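You operate a simulated robot arm through the tools that you are given. There is no shell and no other tool.

You run a simulated robot arm. Do the job below in one go: nothing can be reset, and whatever is moved stays where it is left.

TASK
Bond the white magnet onto the nameplate in the beige machine, timer on LONG.
Fine: lay it lengthwise on the middle; shut the lid and push the side lever down; wait for DONE, then switch the orange heat switch off. Leave the lid shut, the lever down and the other magnets alone.

Only the result counts: the job must be done as asked and must still hold three seconds after the hand-in. Knocking over, shifting, dropping, spilling or breaking anything else fails it. Lids that push on must go on centred and level and be pressed home; caps that screw on are set level and turned clockwise until they are tight.

THE ROBOT
A 7-joint arm with a two-finger parallel gripper on a trunk, on a base that drives. Base frame: it is fixed to the floor where the robot stands at the start and does not move with it; the origin is under the middle of the robot, x ahead of it, y to its left, z up. Lengths are in cm, angles in degrees, forces in N, time in s.
With the tool pointing down near the work surface it reaches from about 16 to 62 cm from the robot's upright axis, wherever it stands. Its first joint turns from -166.0 to 166.0 degrees. Places, roughly: blue nameplate (8x4x1 cm) [50, -10, 90]; orange switch [30, -10, 90]; side lever [50, -40, 90]; top of the blue nameplate [50, -10, 90]; white machine lid [60, -20, 100]. Payload 1.57 kg.
The TCP is the grasp point between the finger pads, 3 cm short of the fingertips. In the tool frame z runs along the fingers and y along their closing line. Largest opening 8 cm; finger width 1.7, thickness 1.2; the body of the gripper, 4 by 8.2 cm, starts 8 cm behind the TCP.
Orientation is that of the tool frame in the base frame, as [roll, pitch, yaw] about the fixed x, y, z axes, in that order (R = Rz(yaw) Ry(pitch) Rx(roll)). With the fingers straight down and closing along the base's y, the tool's x points along the base's -x, its y along +y and its z along -z.

THE INTERFACE
- The arm moves only by the tool nudge_tool. Its argument "motion" is a list of rows, each a list of 2 entries, a list of its own where there are three numbers: the shift along the base's x, y, z in units of 500 mm (1.0 is 500 mm), then the turn, a rotation vector about the base's x, y, z in units of 45 degrees (1.0 is 45 degrees). In form: [[[tx, ty, tz], [ax, ay, az]], ...]. A call has 1 to 20 rows; each row is the pose to reach, as a shift and turn from the pose commanded when the call began. "gripper" is the finger opening in cm, from 0 to 8, set as the call begins (left out, the last holds). A call with a number of a shift or a turn outside -1 to 1 is refused whole. Each row takes 0.2 s and may step no farther than 5 cm and 8.6 degrees from the row before; otherwise, or with a gripper value out of range, the whole call is refused. Where a pose cannot be reached the arm comes as near as it can. A force on the tool above 40 N (or 10 N above the force at the start of the call, whichever is more), or a blocked arm, ends the call early, and 0.2 s more pass. Each finger travels about 7.2 cm/s and halts on what it meets, pressing with about 33 N; the grip force reading is that of the motor and also rises with nothing between the fingers. The clock runs only during rows and for 0.2 s after the last one: add rows that repeat a pose to give the fingers time. It gives the time, the measured TCP pose, the force on the tool (base axes), the opening and the grip force at its end, in the units of the frame above (readings bear some noise), with the torque about the TCP (base axes, N m) and any sound that the robot's microphone picked up.
- Cameras (640 x 400 px; columns grow to the right, rows downward): "scene" is now at [22.55, -3.8, 143.07]; the picture's right is [-0.56, -0.83, 0.00], its down [-0.70, 0.47, -0.54] and it looks along [0.45, -0.30, -0.84] (base axes); focal length 216 px, centre (320, 200). "wrist" rides on the gripper at [7.2, -0.7, -12.2] in the tool frame; the picture's right is [0.09, 1.00, 0.00], its down [-0.84, 0.08, -0.54] and it looks along [-0.54, 0.05, 0.84] (tool axes); focal length 238 px, centre (320, 200).
- grab_frame(camera): a new picture of that camera. No time passes.
- slide_trunk(by): slides the trunk up (or, below 0, down) by that many cm; the arm and the scene camera ride with it, the base frame stays. It gives what a move gives, with no picture.
- roll_base(legs): drives the robot by 1 to 6 legs, each [ahead, left, turn to the left] in cm, cm and degrees, along the robot's own axes; the way and the turn of a leg run together, so that a leg with both is an arc; at most 150 cm and 180 degrees a leg. The arm and the cameras ride along, it lands a little off, and it stops where it bumps. It gives what a move gives.
- head_to(pan, tilt): turns the head with the scene camera to pan (to the left, within 86 degrees either way) and tilt (down, from -29 to 69), counted from straight ahead of the robot. It gives what a move gives.
- pixel_to_xyz(camera, pixels): there is no depth. For up to 12 entries [column, row, z] of the newest picture of that camera ("zoom" is the newest enlarged one), the place [x, y] in the base frame at which the ray of that pixel passes the height z, good to about 0.2 cm. No time passes.
- close_up(camera, box): a new picture of the part [left, top, right, bottom] of that camera's present view, enlarged. No time passes.
- close_job(): hands the job in; it is judged then, once.

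Unless the task says otherwise, let go and move clear before handing in.

The tools are called after "Emit:" as a command line: name --argument value ..., lists and objects as JSON in quotes. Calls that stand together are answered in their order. nudge_tool: Moves the arm, as the interface text tells. Its arguments: {"type":"object","properties":{"motion":{"type":"array"},"gripper":{"type":"number"}},"required":["motion"]} The other tools are called the same way: slide_trunk (by) slides the trunk up or down; roll_base (legs) drives the base; head_to (pan, tilt) turns the head that bears the scene camera; grab_frame (camera) takes a picture; pixel_to_xyz (camera, pixels) gives the place at which the rays of pixels pass given heights; close_up (camera, box) takes an enlarged picture of a part of a camera's view; close_job () hands the job in.

At the start:

```text
t: 0.0
tool_pos: [32.0, -17.17, 124.86]
ee_rot: [180.0, 0.0, -179.9]
force: [0.4, -0.2, 0.1]
ft_torque: [0.0, -0.02, 0.0]
gripper_width: 7.99
gripper_force: 0.1
trunk travel left (down, up): [-67.5, 31.5]
robot x, y, heading: [0.06, -0.09, -0.1]
head pan, tilt: [-33.9, 57.3]
```

scene: 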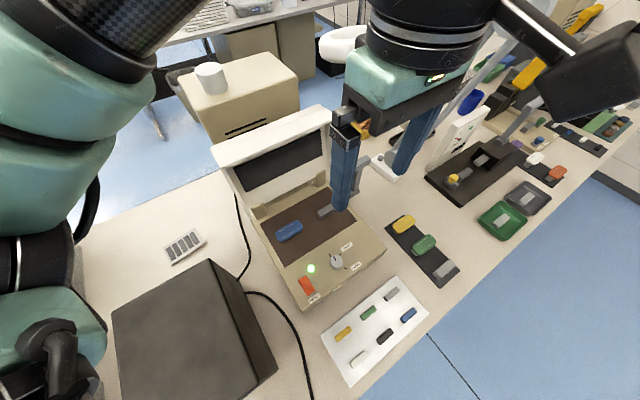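
wrist: 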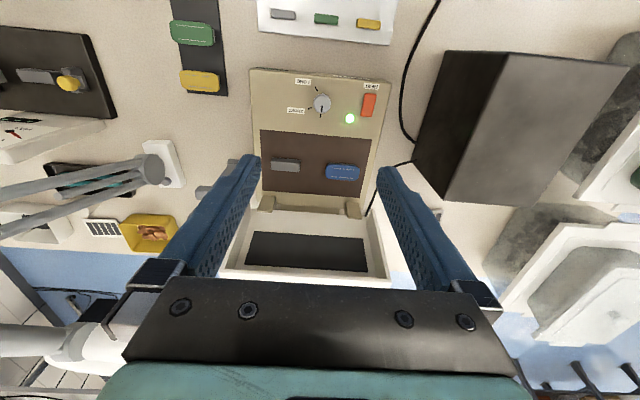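

The first pictures show the beige machine with its lid open, a blue plate near scene pixel (289,231), a knob near (336,262), an orange switch near (306,285), and a white card of magnets near (375,330). I'll zoom in on these before moving.

Emit:
close_up --camera "scene" --box '[220, 170, 400, 310]'

Emit:
close_up --camera "scene" --box '[310, 260, 440, 390]'

Emit:
close_up --camera "wrist" --box '[180, 0, 440, 220]'

```text
2.86 times, centred on (310, 240) of scene
```

zoom: 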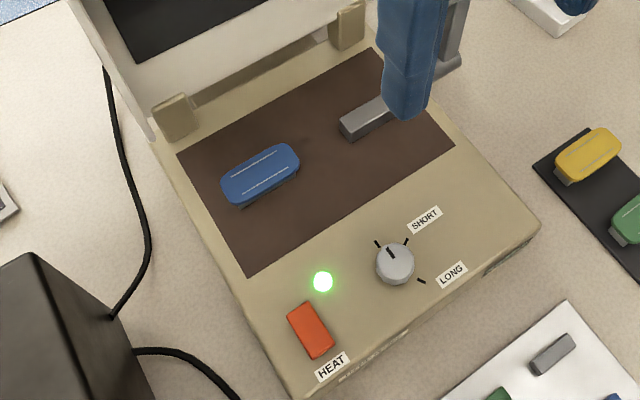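

```text
3.08 times, centred on (375, 325) of scene
```

zoom: 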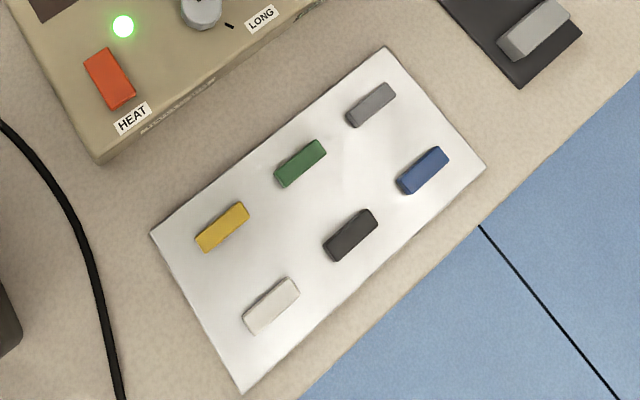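

```text
1.82 times, centred on (310, 110) of wrist
```

zoom: 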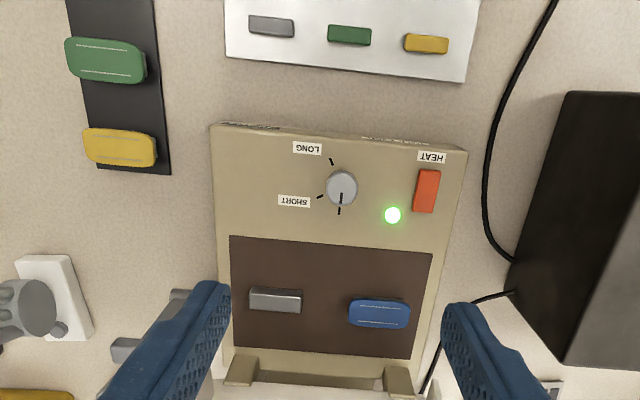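

The close-ups show the knob pointing at an unlabelled mark, with SHORT and LONG beside it. The white magnet is at the card's near corner, at scene pixel (363,359). I'll triangulate heights using both cameras.

Emit:
grab_frame --camera "scene"

Emit:
grab_frame --camera "wrist"

Emit:
pixel_to_xyz --camera "scene" --pixels '[[289, 231, 85], [289, 231, 90], [289, 231, 95], [336, 262, 85], [336, 262, 90], [336, 262, 95], [311, 268, 85], [311, 268, 90], [311, 268, 95], [343, 333, 85], [343, 333, 80], [343, 333, 90]]'

Emit:
pixel_to_xyz --camera "wrist" --pixels '[[343, 172, 85], [343, 172, 90], [343, 172, 95], [322, 104, 85], [322, 104, 90], [322, 104, 95], [350, 118, 85], [350, 118, 90], [350, 118, 95], [369, 24, 85], [369, 24, 80], [369, 24, 90]]'

```text
taken
```

scene: 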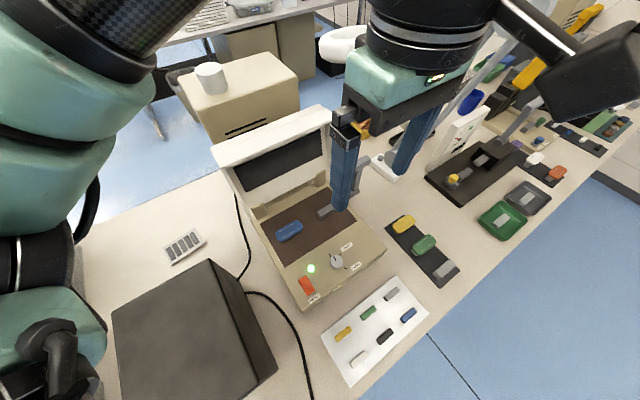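

```text
taken
```

wrist: 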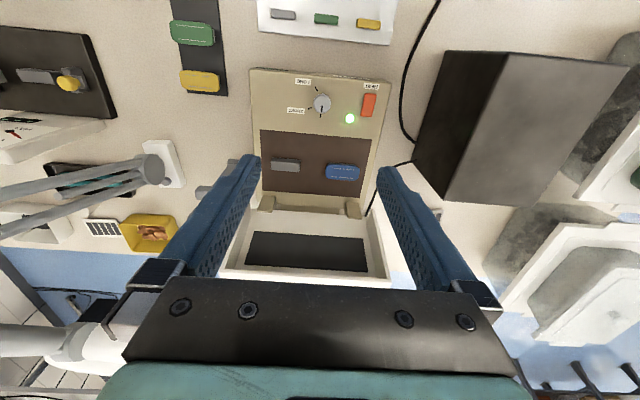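

```text
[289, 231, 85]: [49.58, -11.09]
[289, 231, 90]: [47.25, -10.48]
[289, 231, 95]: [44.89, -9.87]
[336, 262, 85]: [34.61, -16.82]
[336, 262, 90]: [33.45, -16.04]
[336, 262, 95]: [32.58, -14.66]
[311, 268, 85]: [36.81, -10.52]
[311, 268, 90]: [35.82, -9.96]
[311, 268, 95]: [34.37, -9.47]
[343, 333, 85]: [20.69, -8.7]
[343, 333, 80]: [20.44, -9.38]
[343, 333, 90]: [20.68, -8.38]
```

```text
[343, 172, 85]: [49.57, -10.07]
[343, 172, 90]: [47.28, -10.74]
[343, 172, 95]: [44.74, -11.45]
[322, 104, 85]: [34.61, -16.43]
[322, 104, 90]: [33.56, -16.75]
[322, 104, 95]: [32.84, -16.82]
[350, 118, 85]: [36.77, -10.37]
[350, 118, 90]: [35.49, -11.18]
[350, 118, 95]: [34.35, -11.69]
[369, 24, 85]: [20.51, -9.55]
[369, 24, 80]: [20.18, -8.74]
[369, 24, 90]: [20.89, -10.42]
```

Triangulating gives the nameplate top at about z 88.7, the panel near 85–87, and the card near 82. I'll look closely at the lever and lid area next.

Emit:
close_up --camera "scene" --box '[200, 90, 420, 230]'

Emit:
close_up --camera "wrist" --box '[120, 140, 280, 240]'

Emit:
close_up --camera "wrist" --box '[240, 60, 400, 160]'

```text
2.86 times, centred on (310, 160) of scene
```

zoom: 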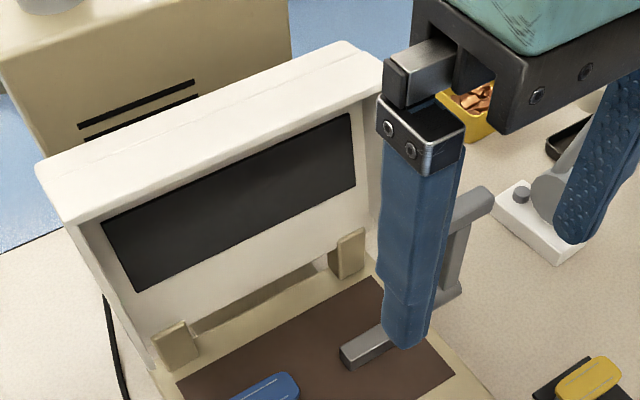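

```text
4.00 times, centred on (200, 190) of wrist
```

zoom: 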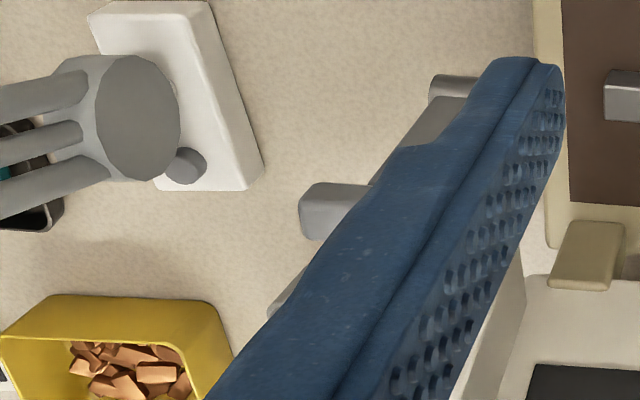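

```text
4.00 times, centred on (320, 110) of wrist
```

zoom: 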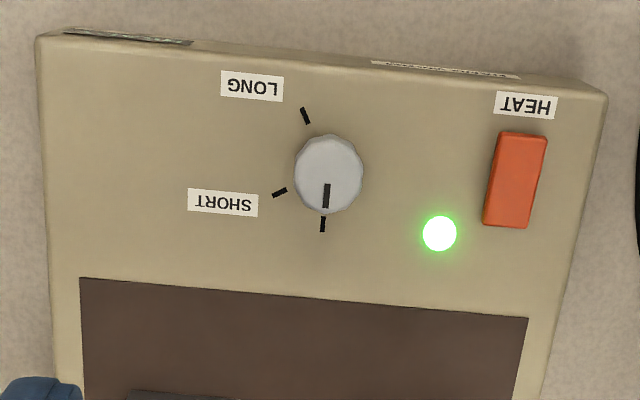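

The wrist close-up shows the knob pointer aimed at the far mark. SHORT is to its right and LONG is toward the robot, and the green lamp is on beside the orange switch. I'll lower the arm toward the panel for a better look.

Emit:
nudge_tool --motion '[[[-0.024, 0, -0.084], [0, 0, 0]], [[-0.048, 0, -0.168], [0, 0, 0]], [[-0.072, 0, -0.252], [0, 0, 0]], [[-0.096, 0, -0.336], [0, 0, 0]], [[-0.12, 0, -0.42], [0, 0, 0]]]'

Emit:
grab_frame --camera "wrist"

Emit:
grab_frame --camera "scene"

```text
t: 1.2
tool_pos: [25.65, -17.73, 103.63]
ee_rot: [-179.9, 0.0, 180.0]
force: [-0.3, 0.2, -0.2]
ft_torque: [0.02, -0.02, -0.02]
gripper_width: 7.98
gripper_force: 0.1
trunk travel left (down, up): [-67.5, 31.5]
robot x, y, heading: [0.19, -0.07, -0.1]
head pan, tilt: [-33.9, 57.3]
```

```text
taken
```

wrist: 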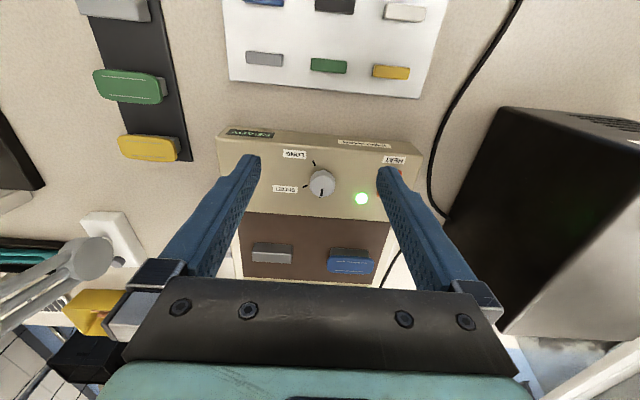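

```text
taken
```

scene: 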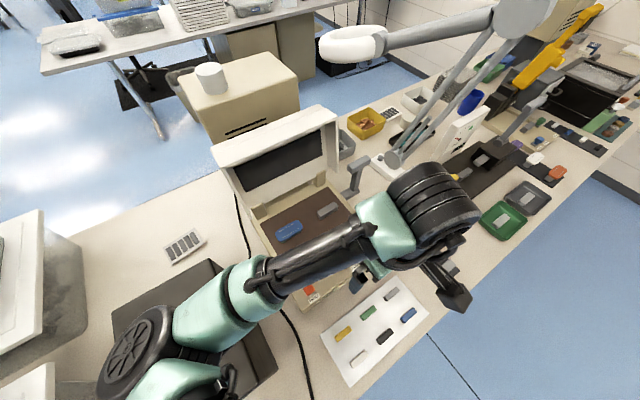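

The wrist view now shows the front face with a small dark display at (250,133) and the knob at (321,184). I'll zoom in on both.

Emit:
close_up --camera "wrist" --box '[210, 115, 430, 225]'

Emit:
close_up --camera "wrist" --box '[270, 150, 380, 210]'

Emit:
close_up --camera "scene" --box '[280, 120, 400, 220]'

```text
2.91 times, centred on (320, 170) of wrist
```

zoom: 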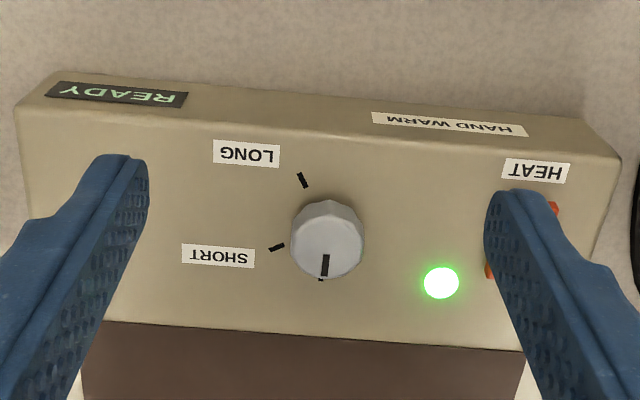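

```text
5.82 times, centred on (325, 180) of wrist
```

zoom: 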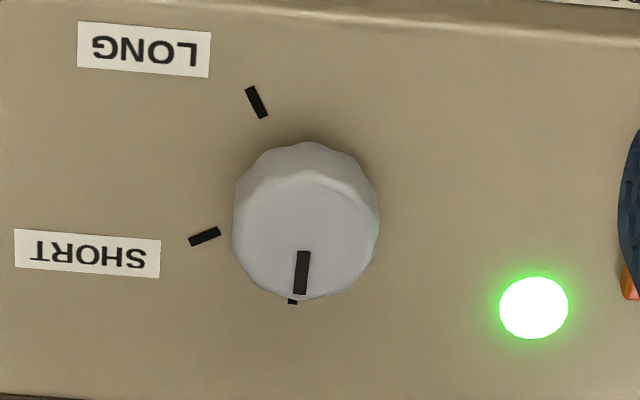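

```text
4.00 times, centred on (340, 170) of scene
```

zoom: 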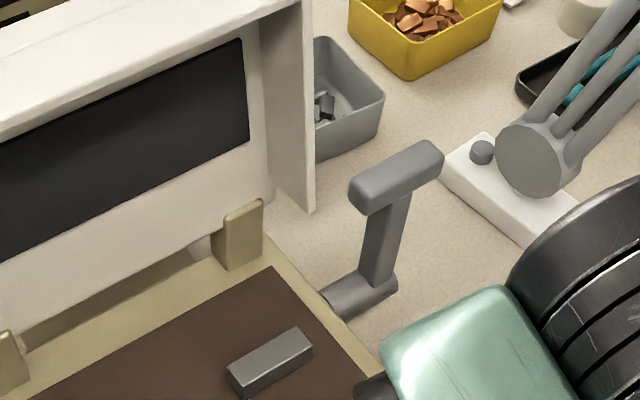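

The front display reads READY, and the lever on the right side has a raised crossbar. I'll get positions for the lamp, knob and labels from this nearer view.

Emit:
pixel_to_xyz --camera "wrist" --pixels '[[361.6, 198.6, 82], [361.6, 198.6, 85], [361.6, 198.6, 88], [321.8, 186.5, 84], [321.8, 186.5, 87], [321.8, 186.5, 90], [314, 162.5, 83], [314, 162.5, 86], [305, 185.5, 83], [305, 185.5, 86], [349, 265, 86], [349, 265, 89]]'

Emit:
pixel_to_xyz --camera "scene" --pixels '[[357, 359, 80], [357, 359, 82], [357, 359, 84], [289, 231, 88], [327, 210, 88], [360, 175, 90], [360, 175, 95]]'

```text
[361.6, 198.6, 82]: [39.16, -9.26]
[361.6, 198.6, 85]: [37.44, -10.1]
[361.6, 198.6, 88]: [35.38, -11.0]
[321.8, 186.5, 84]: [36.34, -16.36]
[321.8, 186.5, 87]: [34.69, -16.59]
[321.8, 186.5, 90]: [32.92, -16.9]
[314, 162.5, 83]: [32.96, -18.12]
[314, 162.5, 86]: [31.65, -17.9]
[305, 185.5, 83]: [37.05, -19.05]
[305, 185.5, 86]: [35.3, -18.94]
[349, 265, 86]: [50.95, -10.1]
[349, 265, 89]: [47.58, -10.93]
```

```text
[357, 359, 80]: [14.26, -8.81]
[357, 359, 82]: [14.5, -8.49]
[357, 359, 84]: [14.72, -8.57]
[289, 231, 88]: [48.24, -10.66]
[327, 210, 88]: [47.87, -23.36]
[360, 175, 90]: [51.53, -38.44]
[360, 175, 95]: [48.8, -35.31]
```

Combining the views puts the knob at about (33.7, -16.8) on a panel near z 87. LONG is about 155° clockwise, seen from above, from the present mark. I'll move above the knob and refine the estimate with a closer picture.

Emit:
nudge_tool --motion '[[[0.08, 0.01, -0.03], [0, 0, 0]], [[0.16, 0.02, -0.06], [0, 0, 0]], [[0.16, 0.02, -0.06], [0, 0, 0]]]'

Emit:
grab_frame --camera "wrist"

Emit:
close_up --camera "wrist" --box '[240, 60, 400, 160]'

```text
t: 2.0
tool_pos: [33.68, -16.45, 100.73]
ee_rot: [-180.0, 0.1, -180.0]
force: [-0.2, 0.2, 0.2]
ft_torque: [-0.03, 0.07, -0.01]
gripper_width: 8.02
gripper_force: 0.0
trunk travel left (down, up): [-67.5, 31.5]
robot x, y, heading: [0.44, -0.16, -0.1]
head pan, tilt: [-33.9, 57.3]
```

```text
taken
```

wrist: 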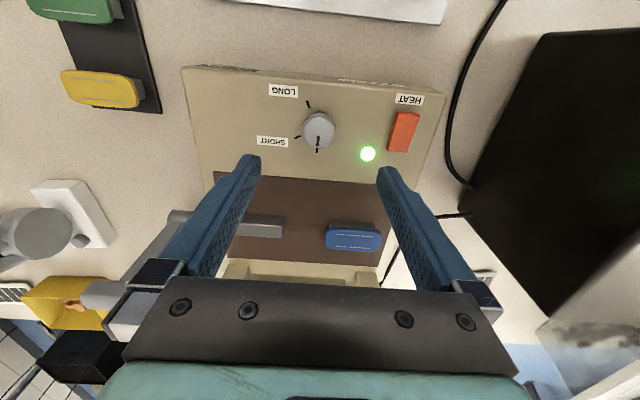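

```text
4.00 times, centred on (320, 110) of wrist
```

zoom: 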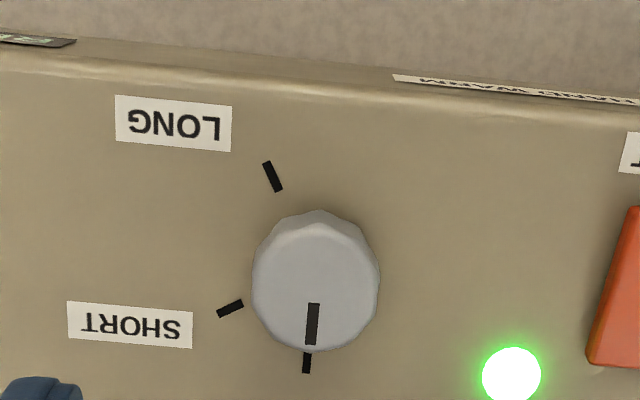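

The base drifted slightly in the readings but the view is good. The LONG tick is at (308,104), SHORT at (297.5,137), the off mark at (316.8,150.5) and the knob top centre near (319,132). I'll convert those to positions.

Emit:
pixel_to_xyz --camera "wrist" --pixels '[[319.25, 126.5, 86], [319.25, 126.5, 88], [319, 131.7, 88], [319, 131.7, 90], [367.9, 153.5, 85], [367.9, 153.5, 88], [316.75, 150.5, 87], [308, 104, 87], [297.5, 137, 87], [403, 131, 88], [355, 236, 88], [355, 236, 89]]'

Emit:
nudge_tool --motion '[[[0, 0, 0], [0, 0, 0]]]'

```text
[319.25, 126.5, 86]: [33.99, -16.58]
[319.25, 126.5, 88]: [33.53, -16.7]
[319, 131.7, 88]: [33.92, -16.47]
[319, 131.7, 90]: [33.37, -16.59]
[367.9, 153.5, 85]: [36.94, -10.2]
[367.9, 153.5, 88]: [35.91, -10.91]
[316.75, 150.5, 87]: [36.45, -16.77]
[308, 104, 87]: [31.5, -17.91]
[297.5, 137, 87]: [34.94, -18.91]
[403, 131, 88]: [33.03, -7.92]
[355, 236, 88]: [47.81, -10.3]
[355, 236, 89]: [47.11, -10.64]
```

```text
t: 2.4
tool_pos: [33.73, -16.51, 100.76]
ee_rot: [180.0, 0.0, -180.0]
force: [-0.4, 0.0, -0.4]
ft_torque: [0.0, 0.0, 0.01]
gripper_width: 8.01
gripper_force: 0.1
trunk travel left (down, up): [-67.5, 31.5]
robot x, y, heading: [-0.2, 0.23, 0.2]
head pan, tilt: [-33.9, 57.3]
```

The knob axis is at about (33.75, -16.65), with LONG at -150° from the present pointer, and the TCP is already above it. I'll turn the wrist +75° first so the twist stays within reach.

Emit:
nudge_tool --motion '[[[0, -0.003, 0], [0, 0, 0.1667]], [[0, -0.003, 0], [0, 0, 0.3333]], [[0, -0.003, 0], [0, 0, 0.5]], [[0, -0.003, 0], [0, 0, 0.6667]], [[0, -0.003, 0], [0, 0, 0.8333]]]'

Emit:
nudge_tool --motion '[[[0, 0, 0], [0, 0, 0.1667]], [[0, 0, 0], [0, 0, 0.3333]], [[0, 0, 0], [0, 0, 0.5]], [[0, 0, 0], [0, 0, 0.6667]], [[0, 0, 0], [0, 0, 0.8333]], [[0, 0, 0], [0, 0, 0.8333]]]'

Emit:
grab_frame --camera "wrist"

Emit:
grab_frame --camera "scene"

```text
t: 3.6
tool_pos: [33.98, -16.47, 100.89]
ee_rot: [-180.0, 0.0, -142.3]
force: [0.6, 0.1, -0.5]
ft_torque: [0.01, -0.03, -0.01]
gripper_width: 7.99
gripper_force: 0.1
trunk travel left (down, up): [-67.5, 31.5]
robot x, y, heading: [-0.1, 0.39, 0.3]
head pan, tilt: [-33.9, 57.3]
```

```text
t: 5.0
tool_pos: [33.93, -16.37, 100.8]
ee_rot: [-180.0, 0.0, -104.9]
force: [0.7, -0.4, -0.6]
ft_torque: [-0.04, 0.01, 0.0]
gripper_width: 8.0
gripper_force: 0.0
trunk travel left (down, up): [-67.5, 31.5]
robot x, y, heading: [-0.09, -0.11, -0.1]
head pan, tilt: [-33.9, 57.3]
```

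```text
taken
```

wrist: 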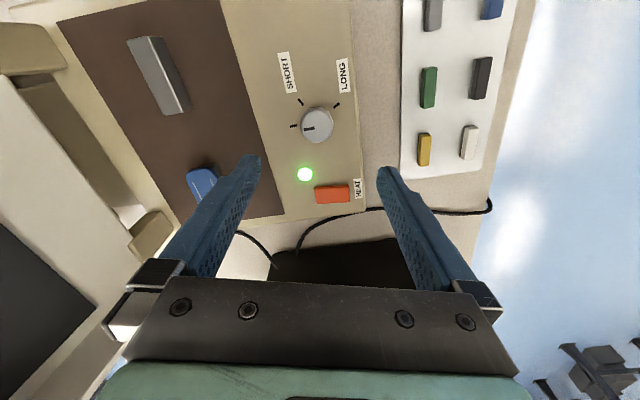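

```text
taken
```

scene: 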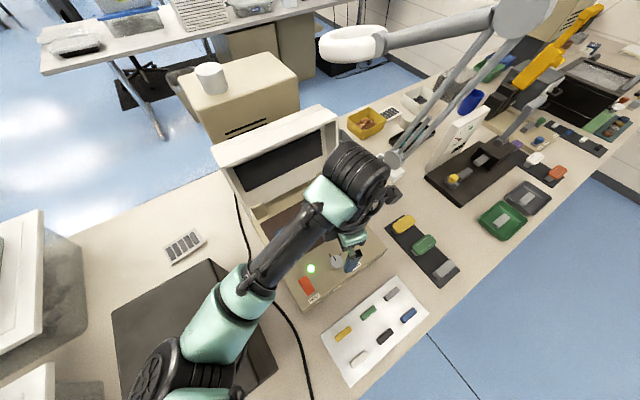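

The wrist is turned with no contact. From here the knob is at (318,122) and the white magnet at (469,142). I'll convert both and recheck the knob position from this angle.

Emit:
pixel_to_xyz --camera "wrist" --pixels '[[318, 123, 88], [318, 123, 89], [305.5, 174.5, 86], [305.5, 174.5, 88], [469, 142, 81], [469, 142, 83], [424, 149, 81], [479, 78, 81], [331, 193, 88]]'

Emit:
close_up --camera "wrist" --box '[270, 60, 370, 160]'

Emit:
close_up --camera "wrist" --box '[390, 60, 510, 190]'

```text
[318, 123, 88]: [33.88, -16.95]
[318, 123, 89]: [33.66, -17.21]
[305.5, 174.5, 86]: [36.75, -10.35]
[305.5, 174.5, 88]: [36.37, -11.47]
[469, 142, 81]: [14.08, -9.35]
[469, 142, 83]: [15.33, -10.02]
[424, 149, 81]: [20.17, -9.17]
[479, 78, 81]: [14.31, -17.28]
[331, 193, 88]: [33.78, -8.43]
```

```text
4.00 times, centred on (320, 110) of wrist
```

zoom: 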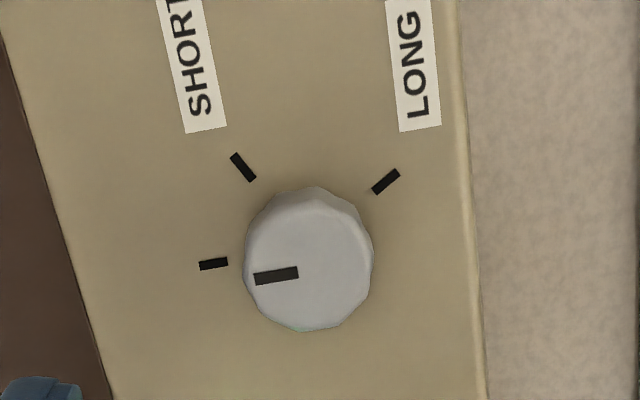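

```text
3.08 times, centred on (450, 125) of wrist
```

zoom: 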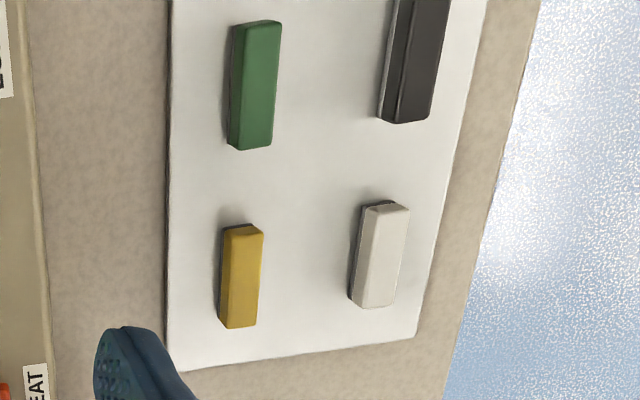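

Both views agree on the knob axis at about (34.0, -16.6) and the panel near z 86.3. I'll open the fingers around the knob, descend most of the way and then check.

Emit:
nudge_tool --motion '[[[0.001, -0.002, -0.06], [0, 0, 0]], [[0.002, -0.004, -0.12], [0, 0, 0]], [[0.002, -0.004, -0.17], [0, 0, 0]], [[0.002, -0.004, -0.2], [0, 0, 0]], [[0.002, -0.004, -0.2], [0, 0, 0]]]' --gripper 6.5

Emit:
grab_frame --camera "wrist"

Emit:
grab_frame --camera "scene"

```text
t: 6.2
tool_pos: [33.92, -16.61, 90.8]
ee_rot: [-179.9, 0.0, -105.1]
force: [0.5, 0.6, -0.7]
ft_torque: [0.02, -0.06, 0.04]
gripper_width: 6.49
gripper_force: 0.0
trunk travel left (down, up): [-67.5, 31.5]
robot x, y, heading: [0.17, 0.21, 0.2]
head pan, tilt: [-33.9, 57.3]
```

```text
taken
```

wrist: 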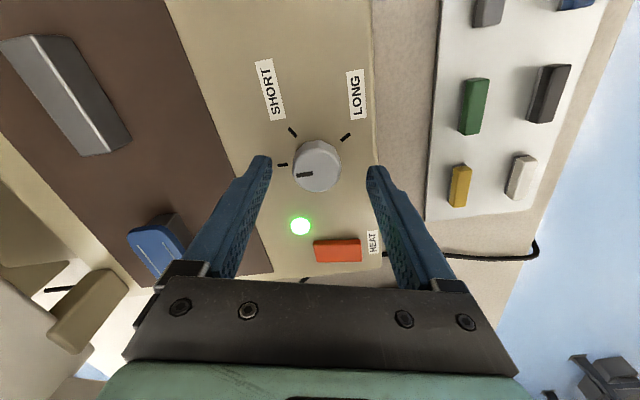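

```text
taken
```

scene: 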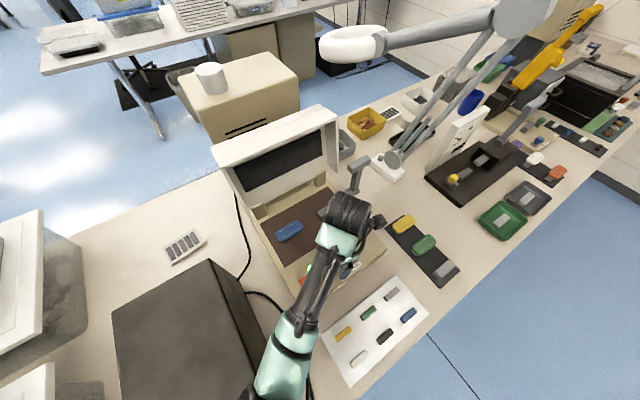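

The fingertips at (262,160) and (377,170) straddle the knob evenly, with no contact force. I'll go down about another centimetre in small steps.

Emit:
nudge_tool --motion '[[[0, 0, -0.006], [0, 0, 0]], [[0, 0, -0.012], [0, 0, 0]], [[0, 0, -0.016], [0, 0, 0]], [[0, 0, -0.016], [0, 0, 0]]]'

Emit:
grab_frame --camera "wrist"

```text
t: 7.2
tool_pos: [33.9, -16.55, 90.03]
ee_rot: [179.9, -0.1, -105.0]
force: [-0.5, -0.7, -0.8]
ft_torque: [0.0, 0.01, 0.03]
gripper_width: 6.5
gripper_force: 0.1
trunk travel left (down, up): [-67.5, 31.5]
robot x, y, heading: [0.26, 0.39, 0.0]
head pan, tilt: [-33.9, 57.3]
```

```text
taken
```

wrist: 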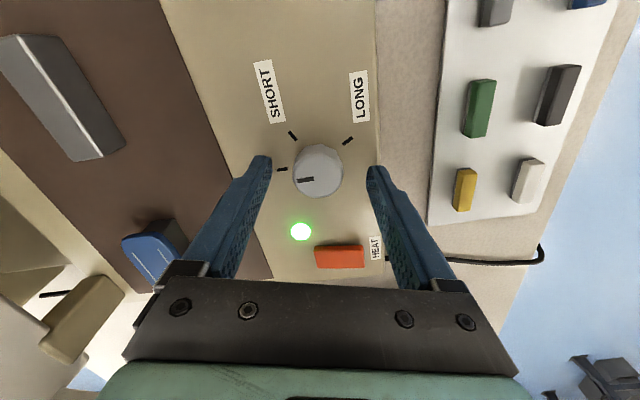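

There's still no contact at tip height 87.0. I'll drop another 0.4 cm and then close on the knob.

Emit:
nudge_tool --motion '[[[0, 0, -0.004], [0, 0, 0]], [[0, 0, -0.008], [0, 0, 0]], [[0, 0, -0.008], [0, 0, 0]]]'

Emit:
close_up --camera "wrist" --box '[220, 110, 420, 235]'

```text
t: 8.0
tool_pos: [34.11, -16.66, 89.76]
ee_rot: [-180.0, 0.0, -105.0]
force: [0.6, 0.1, 0.6]
ft_torque: [0.02, -0.02, 0.0]
gripper_width: 6.49
gripper_force: 0.1
trunk travel left (down, up): [-67.5, 31.5]
robot x, y, heading: [-0.17, -0.02, 0.1]
head pan, tilt: [-33.9, 57.3]
```

```text
3.20 times, centred on (320, 172) of wrist
```

zoom: 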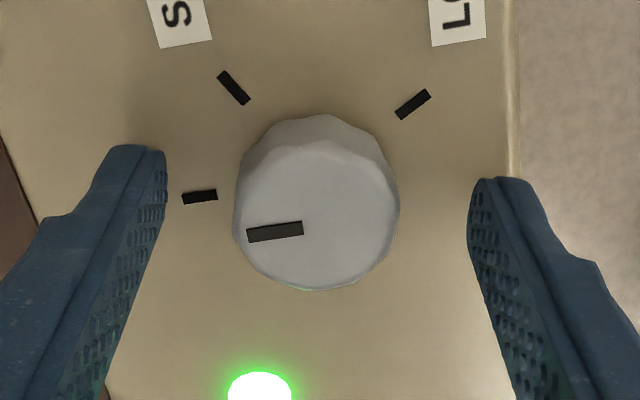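

The fingers sit symmetrically around the knob at zoom (317,205). I'll close on it.

Emit:
nudge_tool --motion '[[[0, 0, 0], [0, 0, 0]], [[0, 0, 0], [0, 0, 0]], [[0, 0, 0], [0, 0, 0]]]' --gripper 2.5

Emit:
close_up --camera "wrist" --box '[220, 110, 420, 235]'

```text
t: 8.8
tool_pos: [34.17, -16.66, 89.69]
ee_rot: [-179.9, 0.0, -105.0]
force: [5.1, -1.7, 0.0]
ft_torque: [-0.26, -0.24, 0.0]
gripper_width: 3.36
gripper_force: 41.3
trunk travel left (down, up): [-67.5, 31.5]
robot x, y, heading: [-0.37, -0.04, -0.0]
head pan, tilt: [-33.9, 57.3]
```

```text
3.20 times, centred on (320, 172) of wrist
```

zoom: 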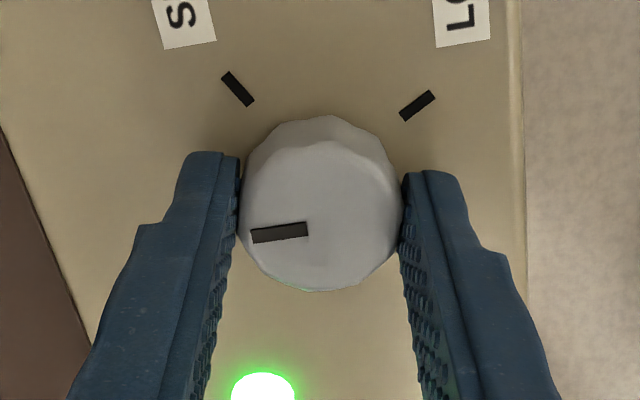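

The knob is gripped at 3.36 cm with only a small side force. I'll turn it clockwise in steps of 37.5° and watch the torque.

Emit:
nudge_tool --motion '[[[0.001, 0, 0], [0, 0, -0.1667]], [[0.001, 0, 0], [0, 0, -0.3333]], [[0.001, 0, 0], [0, 0, -0.5]], [[0.001, 0, 0], [0, 0, -0.6667]], [[0.001, 0, 0], [0, 0, -0.8333]]]'

Emit:
grab_frame --camera "wrist"

```text
t: 10.0
tool_pos: [34.14, -16.62, 89.7]
ee_rot: [-179.9, 0.1, -142.7]
force: [7.1, -8.5, 10.9]
ft_torque: [-0.61, -0.21, 0.02]
gripper_width: 3.31
gripper_force: 41.0
trunk travel left (down, up): [-67.5, 31.5]
robot x, y, heading: [0.08, -0.1, 0.0]
head pan, tilt: [-33.9, 57.3]
```

```text
taken
```

wrist: 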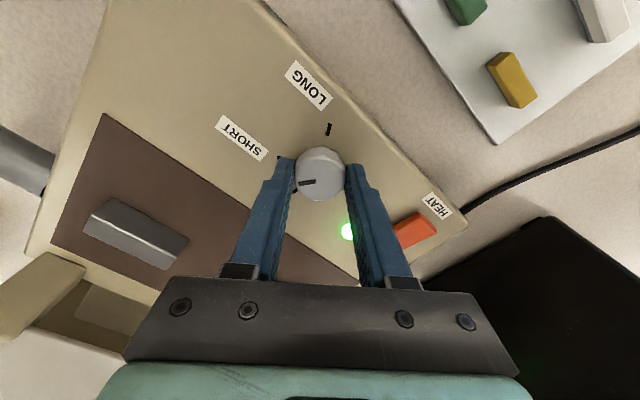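

The pointer has turned with the fingers and side forces are about 10 N. I'll continue clockwise.

Emit:
nudge_tool --motion '[[[0.001, -0.002, 0.001], [0, 0, -0.1667]], [[0.001, -0.002, 0.001], [0, 0, -0.3333]], [[0.001, -0.002, 0.001], [0, 0, -0.5]], [[0.001, -0.002, 0.001], [0, 0, -0.6667]], [[0.001, -0.002, 0.001], [0, 0, -0.8333]]]'

Emit:
grab_frame --camera "wrist"

```text
t: 11.2
tool_pos: [34.22, -16.67, 89.65]
ee_rot: [179.9, 0.0, 179.9]
force: [-4.5, -1.8, 10.2]
ft_torque: [0.47, 0.37, 0.0]
gripper_width: 3.33
gripper_force: 41.6
trunk travel left (down, up): [-67.5, 31.5]
robot x, y, heading: [0.21, 0.24, 0.2]
head pan, tilt: [-33.9, 57.3]
```

```text
taken
```

wrist: 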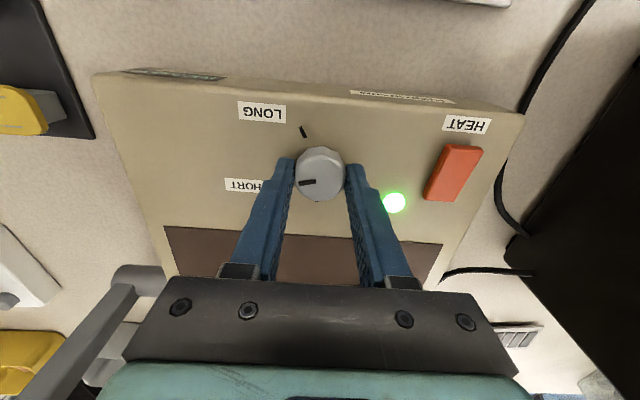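

The knob is now 75° round, just past SHORT. I'll keep turning it clockwise towards LONG.

Emit:
nudge_tool --motion '[[[0, 0, 0.001], [0, 0, -0.1667]], [[0, 0, 0.001], [0, 0, -0.3333]], [[0, 0, 0.001], [0, 0, -0.5]], [[0, 0, 0.001], [0, 0, -0.6667]], [[0, 0, 0.001], [0, 0, -0.8333]]]'

Emit:
grab_frame --camera "wrist"

```text
t: 12.4
tool_pos: [34.14, -16.57, 89.77]
ee_rot: [-179.9, -0.2, 142.4]
force: [-2.2, 4.2, -7.6]
ft_torque: [0.84, 0.9, -0.02]
gripper_width: 3.34
gripper_force: 41.2
trunk travel left (down, up): [-67.5, 31.5]
robot x, y, heading: [0.33, -0.05, 0.1]
head pan, tilt: [-33.9, 57.3]
```

```text
taken
```

wrist: 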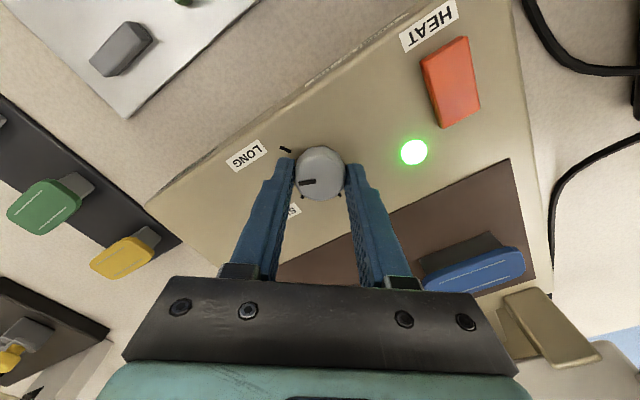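

The pointer is still short of the LONG tick at (286,150). I'll turn the last stretch.

Emit:
nudge_tool --motion '[[[0, 0, -0.001], [0, 0, -0.1667]], [[0, 0, -0.001], [0, 0, -0.3333]], [[0, 0, -0.001], [0, 0, -0.5]], [[0, 0, -0.001], [0, 0, -0.6667]], [[0, 0, -0.001], [0, 0, -0.8]]]'

Emit:
grab_frame --camera "wrist"

Emit:
close_up --camera "wrist" --box '[240, 120, 400, 220]'

```text
t: 13.6
tool_pos: [34.11, -16.5, 89.67]
ee_rot: [179.9, -0.1, 106.4]
force: [-5.8, 10.1, -9.3]
ft_torque: [0.22, 0.18, 0.01]
gripper_width: 3.35
gripper_force: 41.2
trunk travel left (down, up): [-67.5, 31.5]
robot x, y, heading: [0.15, -0.03, 0.1]
head pan, tilt: [-33.9, 57.3]
```

```text
taken
```

wrist: 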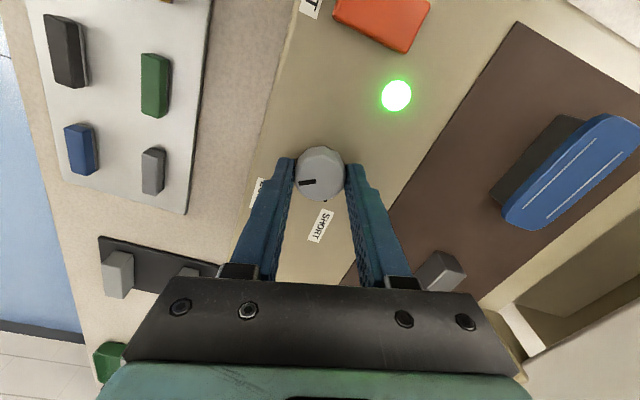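

```text
4.00 times, centred on (320, 170) of wrist
```

zoom: 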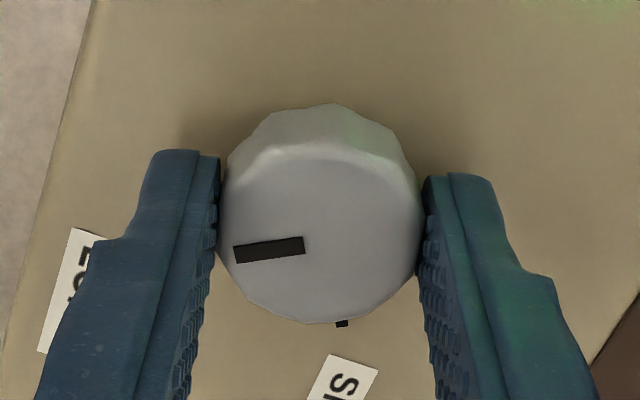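

The knob has turned about 149°, but the left finger hides the LONG tick. I'll release and rise to check the pointer.

Emit:
nudge_tool --motion '[[[0, 0, 0], [0, 0, 0]], [[0, 0, 0], [0, 0, 0]], [[0, 0, 0.04], [0, 0, 0]], [[0, 0, 0.12], [0, 0, 0]], [[0, 0, 0.2], [0, 0, 0]]]' --gripper 6.5

Emit:
grab_frame --camera "wrist"

Emit:
close_up --camera "wrist" --box '[270, 60, 370, 160]'

```text
t: 14.8
tool_pos: [34.3, -16.56, 99.89]
ee_rot: [-180.0, -0.1, 106.5]
force: [-0.1, -0.9, -0.3]
ft_torque: [-0.02, 0.0, 0.02]
gripper_width: 6.5
gripper_force: 0.1
trunk travel left (down, up): [-67.5, 31.5]
robot x, y, heading: [0.04, -0.01, -0.0]
head pan, tilt: [-33.9, 57.3]
```

```text
taken
```

wrist: 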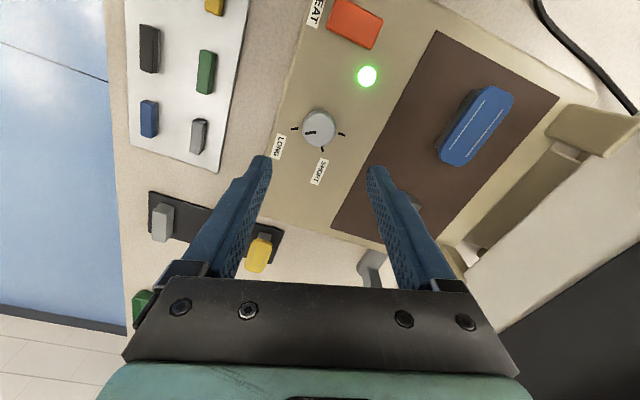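

```text
4.00 times, centred on (320, 110) of wrist
```

zoom: 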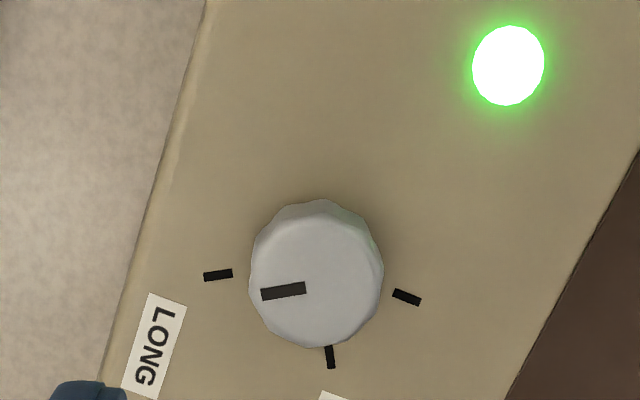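

The pointer slot at zoom (283,291) lines up with the LONG tick at (218,275), so the timer is set. Before moving to the white magnet, I'll check how far the black box is from the card.

Emit:
grab_frame --camera "scene"

Emit:
pixel_to_xyz --camera "scene" --pixels '[[212, 262, 95], [240, 305, 95], [275, 367, 95], [240, 305, 90], [359, 359.4, 81], [359, 359.4, 82], [385, 336, 81], [343, 333, 81], [330, 335, 80], [352, 387, 80]]'

```text
taken
```

scene: 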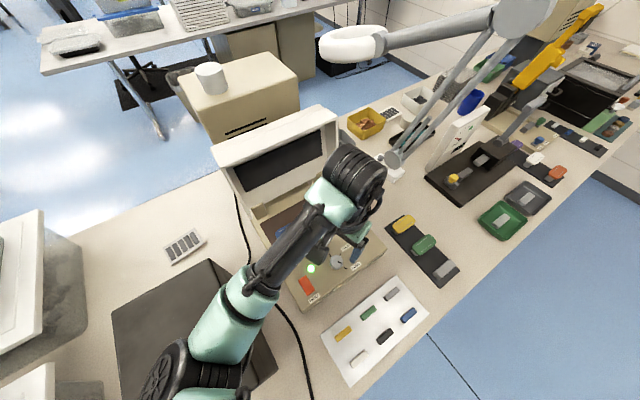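

```text
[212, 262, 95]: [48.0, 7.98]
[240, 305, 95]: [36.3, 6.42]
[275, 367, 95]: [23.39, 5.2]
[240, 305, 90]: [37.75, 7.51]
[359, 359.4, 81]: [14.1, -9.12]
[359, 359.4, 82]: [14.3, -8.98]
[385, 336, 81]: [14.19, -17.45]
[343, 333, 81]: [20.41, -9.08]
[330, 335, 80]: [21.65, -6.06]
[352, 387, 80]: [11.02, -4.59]
```

The black box stays at x > 23 and y > 5, well clear of the white magnet at about (14.2, -9.1). I'll swing over to the magnet and square the wrist to close across its short side.

Emit:
nudge_tool --motion '[[[-0.08, 0.03, 0], [0, 0, -0.073]], [[-0.16, 0.06, 0], [0, 0, -0.146]], [[-0.24, 0.09, 0], [0, 0, -0.218]], [[-0.32, 0.12, 0], [0, 0, -0.291]], [[-0.4, 0.148, 0], [0, 0, -0.364]], [[-0.4, 0.148, 0], [0, 0, -0.364]]]' --gripper 4

Emit:
grab_frame --camera "wrist"

Emit:
grab_frame --camera "scene"

```text
t: 16.2
tool_pos: [19.1, -15.16, 95.95]
ee_rot: [179.9, 0.0, 90.1]
force: [0.0, 0.2, -0.3]
ft_torque: [0.01, -0.02, -0.03]
gripper_width: 4.01
gripper_force: 0.0
out of reach, approached as far as the arm can: row 3, 4, 5, 6
trunk travel left (down, up): [-67.5, 31.5]
robot x, y, heading: [0.35, 0.22, 0.1]
head pan, tilt: [-33.9, 57.3]
```

```text
taken
```

wrist: 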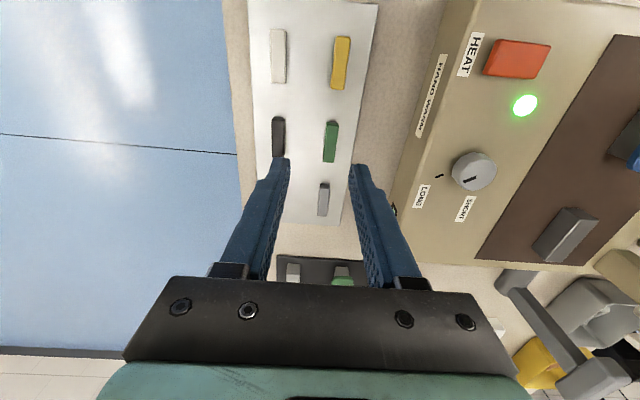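

```text
taken
```

scene: 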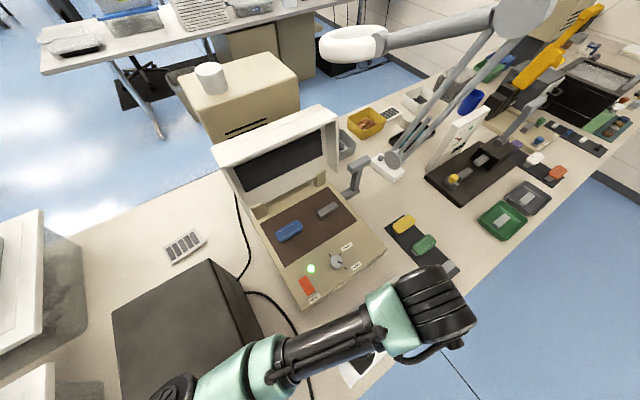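

The arm can't fold in close enough: it stopped at (19.1, -15.2), though the magnet is visible at (278,55). I'll back the base up about 10 cm, which still leaves the machine within reach.

Emit:
roll_base --legs '[[-10, 0, 0]]'

Emit:
nudge_tool --motion '[[[0, 0, 0], [0, 0, 0]]]'

Emit:
grab_frame --camera "wrist"

Emit:
grab_frame --camera "scene"

```text
t: 17.4
tool_pos: [8.94, -15.1, 96.05]
ee_rot: [180.0, -0.1, 90.2]
force: [0.0, -0.1, 0.5]
ft_torque: [-0.02, -0.01, 0.0]
gripper_width: 4.03
gripper_force: 0.0
trunk travel left (down, up): [-67.5, 31.5]
robot x, y, heading: [-10.31, 0.39, -0.0]
head pan, tilt: [-33.9, 57.3]
```

```text
t: 17.8
tool_pos: [8.89, -14.99, 96.13]
ee_rot: [-179.9, -0.1, 90.1]
force: [0.6, 0.0, 0.6]
ft_torque: [0.01, 0.02, -0.01]
gripper_width: 4.01
gripper_force: 0.0
trunk travel left (down, up): [-67.5, 31.5]
robot x, y, heading: [-10.1, -0.18, -0.1]
head pan, tilt: [-33.9, 57.3]
```

```text
taken
```

wrist: 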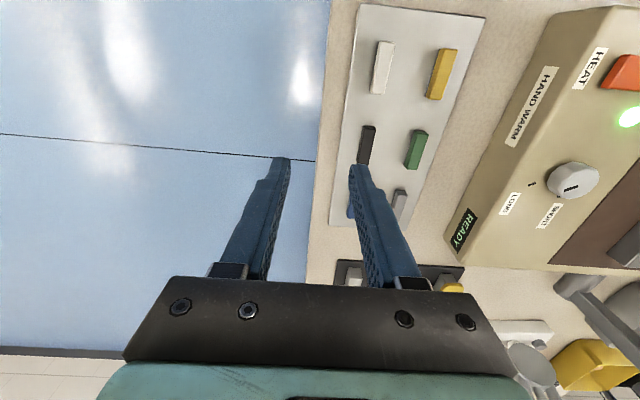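

```text
taken
```

scene: 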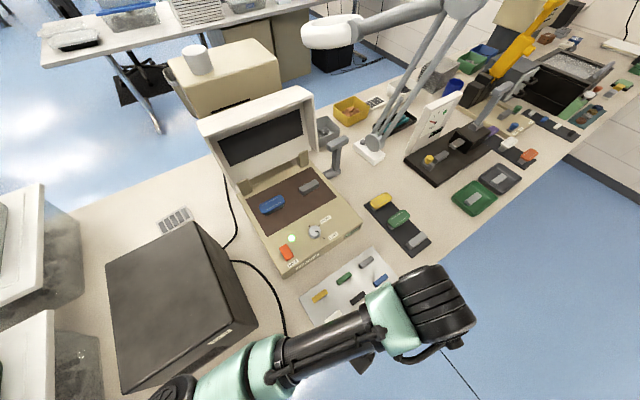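

The base is back about 10 cm, and the white magnet shows at (381,67) in the wrist view. I'll get its position before moving over it.

Emit:
pixel_to_xyz --camera "wrist" --pixels '[[381, 67, 80.5], [381, 67, 81.5], [382, 43, 81.5], [376, 91, 81.5], [441, 74, 81.5], [365, 145, 81.5]]'

Emit:
nudge_tool --motion '[[[0.04, 0.04, 0], [0, 0, 0]], [[0.08, 0.08, 0], [0, 0, 0]], [[0.108, 0.112, 0], [0, 0, 0]], [[0.108, 0.112, 0], [0, 0, 0]]]'

Emit:
grab_frame --camera "wrist"

Emit:
close_up --camera "wrist" --box '[240, 60, 400, 200]'

```text
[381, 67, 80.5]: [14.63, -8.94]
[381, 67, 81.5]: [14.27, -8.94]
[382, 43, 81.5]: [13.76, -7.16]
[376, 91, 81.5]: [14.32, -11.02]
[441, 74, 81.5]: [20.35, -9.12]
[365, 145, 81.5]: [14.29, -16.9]
```

```text
t: 18.8
tool_pos: [14.15, -9.29, 96.11]
ee_rot: [-180.0, -0.1, 90.1]
force: [-0.3, 0.1, 0.1]
ft_torque: [-0.03, 0.01, -0.01]
gripper_width: 4.0
gripper_force: 0.0
trunk travel left (down, up): [-67.5, 31.5]
robot x, y, heading: [-10.57, 0.2, -0.0]
head pan, tilt: [-33.9, 57.3]
```

```text
taken
```

wrist: 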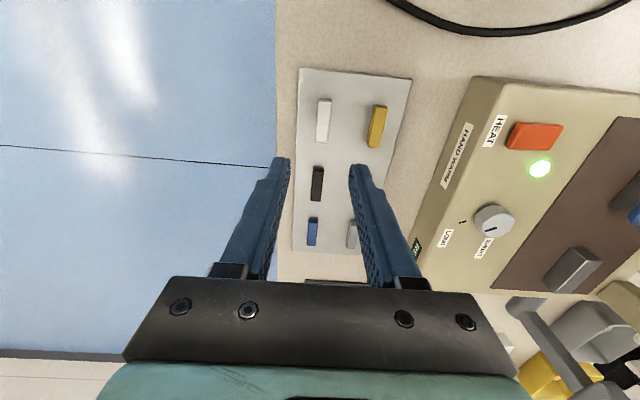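

```text
2.86 times, centred on (320, 130) of wrist
```

zoom: 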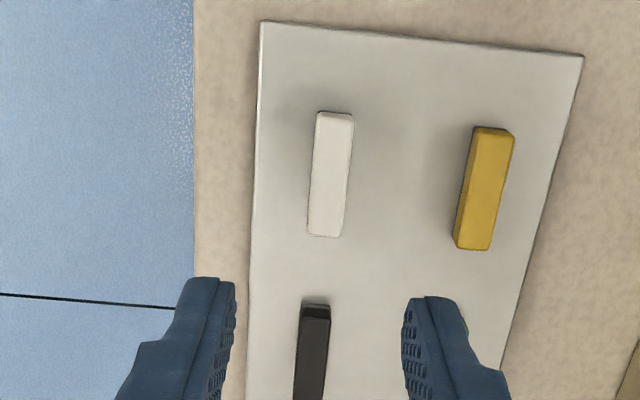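

The white magnet lies at about (324,121) in the wrist view. I'll compute its ends and corners to get its exact angle and centre.

Emit:
pixel_to_xyz --camera "wrist" --pixels '[[325.6, 99.55, 81.5], [322.4, 142.6, 81.5], [319.3, 99.2, 81.5], [331.9, 99.9, 81.5], [328.75, 143.3, 81.5], [315.8, 141.9, 81.5], [325.6, 99.55, 80.5], [322.4, 142.6, 80.5]]'

```text
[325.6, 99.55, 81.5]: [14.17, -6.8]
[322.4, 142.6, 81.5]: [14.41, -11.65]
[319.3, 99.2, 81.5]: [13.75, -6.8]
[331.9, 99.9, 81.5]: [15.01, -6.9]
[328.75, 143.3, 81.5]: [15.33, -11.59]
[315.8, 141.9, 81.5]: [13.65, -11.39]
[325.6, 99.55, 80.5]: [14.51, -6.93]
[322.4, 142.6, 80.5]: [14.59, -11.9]
```

The magnet is about 4.8 × 1.4 cm, centred at (14.3, -9.2) and nearly parallel to y, with its top near z 81.5. I'll descend with the fingers astride it and check partway.

Emit:
nudge_tool --motion '[[[0.003, 0.001, -0.08], [0, 0, 0]], [[0.003, 0.001, -0.16], [0, 0, 0]], [[0.003, 0.001, -0.21], [0, 0, 0]], [[0.003, 0.001, -0.21], [0, 0, 0]]]'

Emit:
grab_frame --camera "wrist"

Emit:
close_up --camera "wrist" --box '[240, 110, 400, 230]'

```text
t: 19.8
tool_pos: [14.2, -9.31, 85.65]
ee_rot: [180.0, -0.1, 90.1]
force: [-0.3, -0.5, -0.3]
ft_torque: [-0.02, -0.02, -0.03]
gripper_width: 4.0
gripper_force: 0.0
trunk travel left (down, up): [-67.5, 31.5]
robot x, y, heading: [-10.06, 0.38, -0.0]
head pan, tilt: [-33.9, 57.3]
```

```text
taken
```

wrist: 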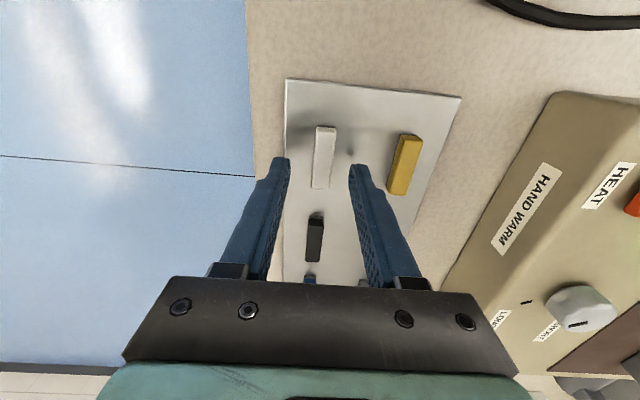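

```text
3.33 times, centred on (320, 170) of wrist
```

zoom: 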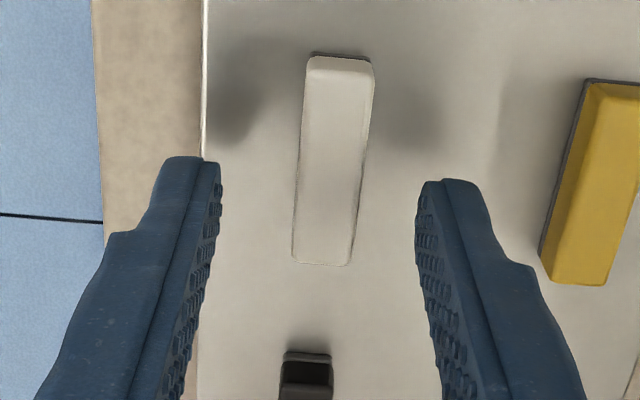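

The magnet shows at zoom (330,162), slightly right of and above the grasp axis. I'll check its centre once more from here.

Emit:
pixel_to_xyz --camera "wrist" --pixels '[[323, 158.6, 81.5], [326, 127.4, 81.5], [320.3, 188.9, 81.5], [323, 158.6, 81], [326, 127.4, 81], [320.3, 188.9, 81]]'

```text
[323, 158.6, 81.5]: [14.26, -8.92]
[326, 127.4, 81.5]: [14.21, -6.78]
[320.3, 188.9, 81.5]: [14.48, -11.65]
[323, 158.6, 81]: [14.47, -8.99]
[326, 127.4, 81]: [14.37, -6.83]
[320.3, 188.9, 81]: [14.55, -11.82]
```

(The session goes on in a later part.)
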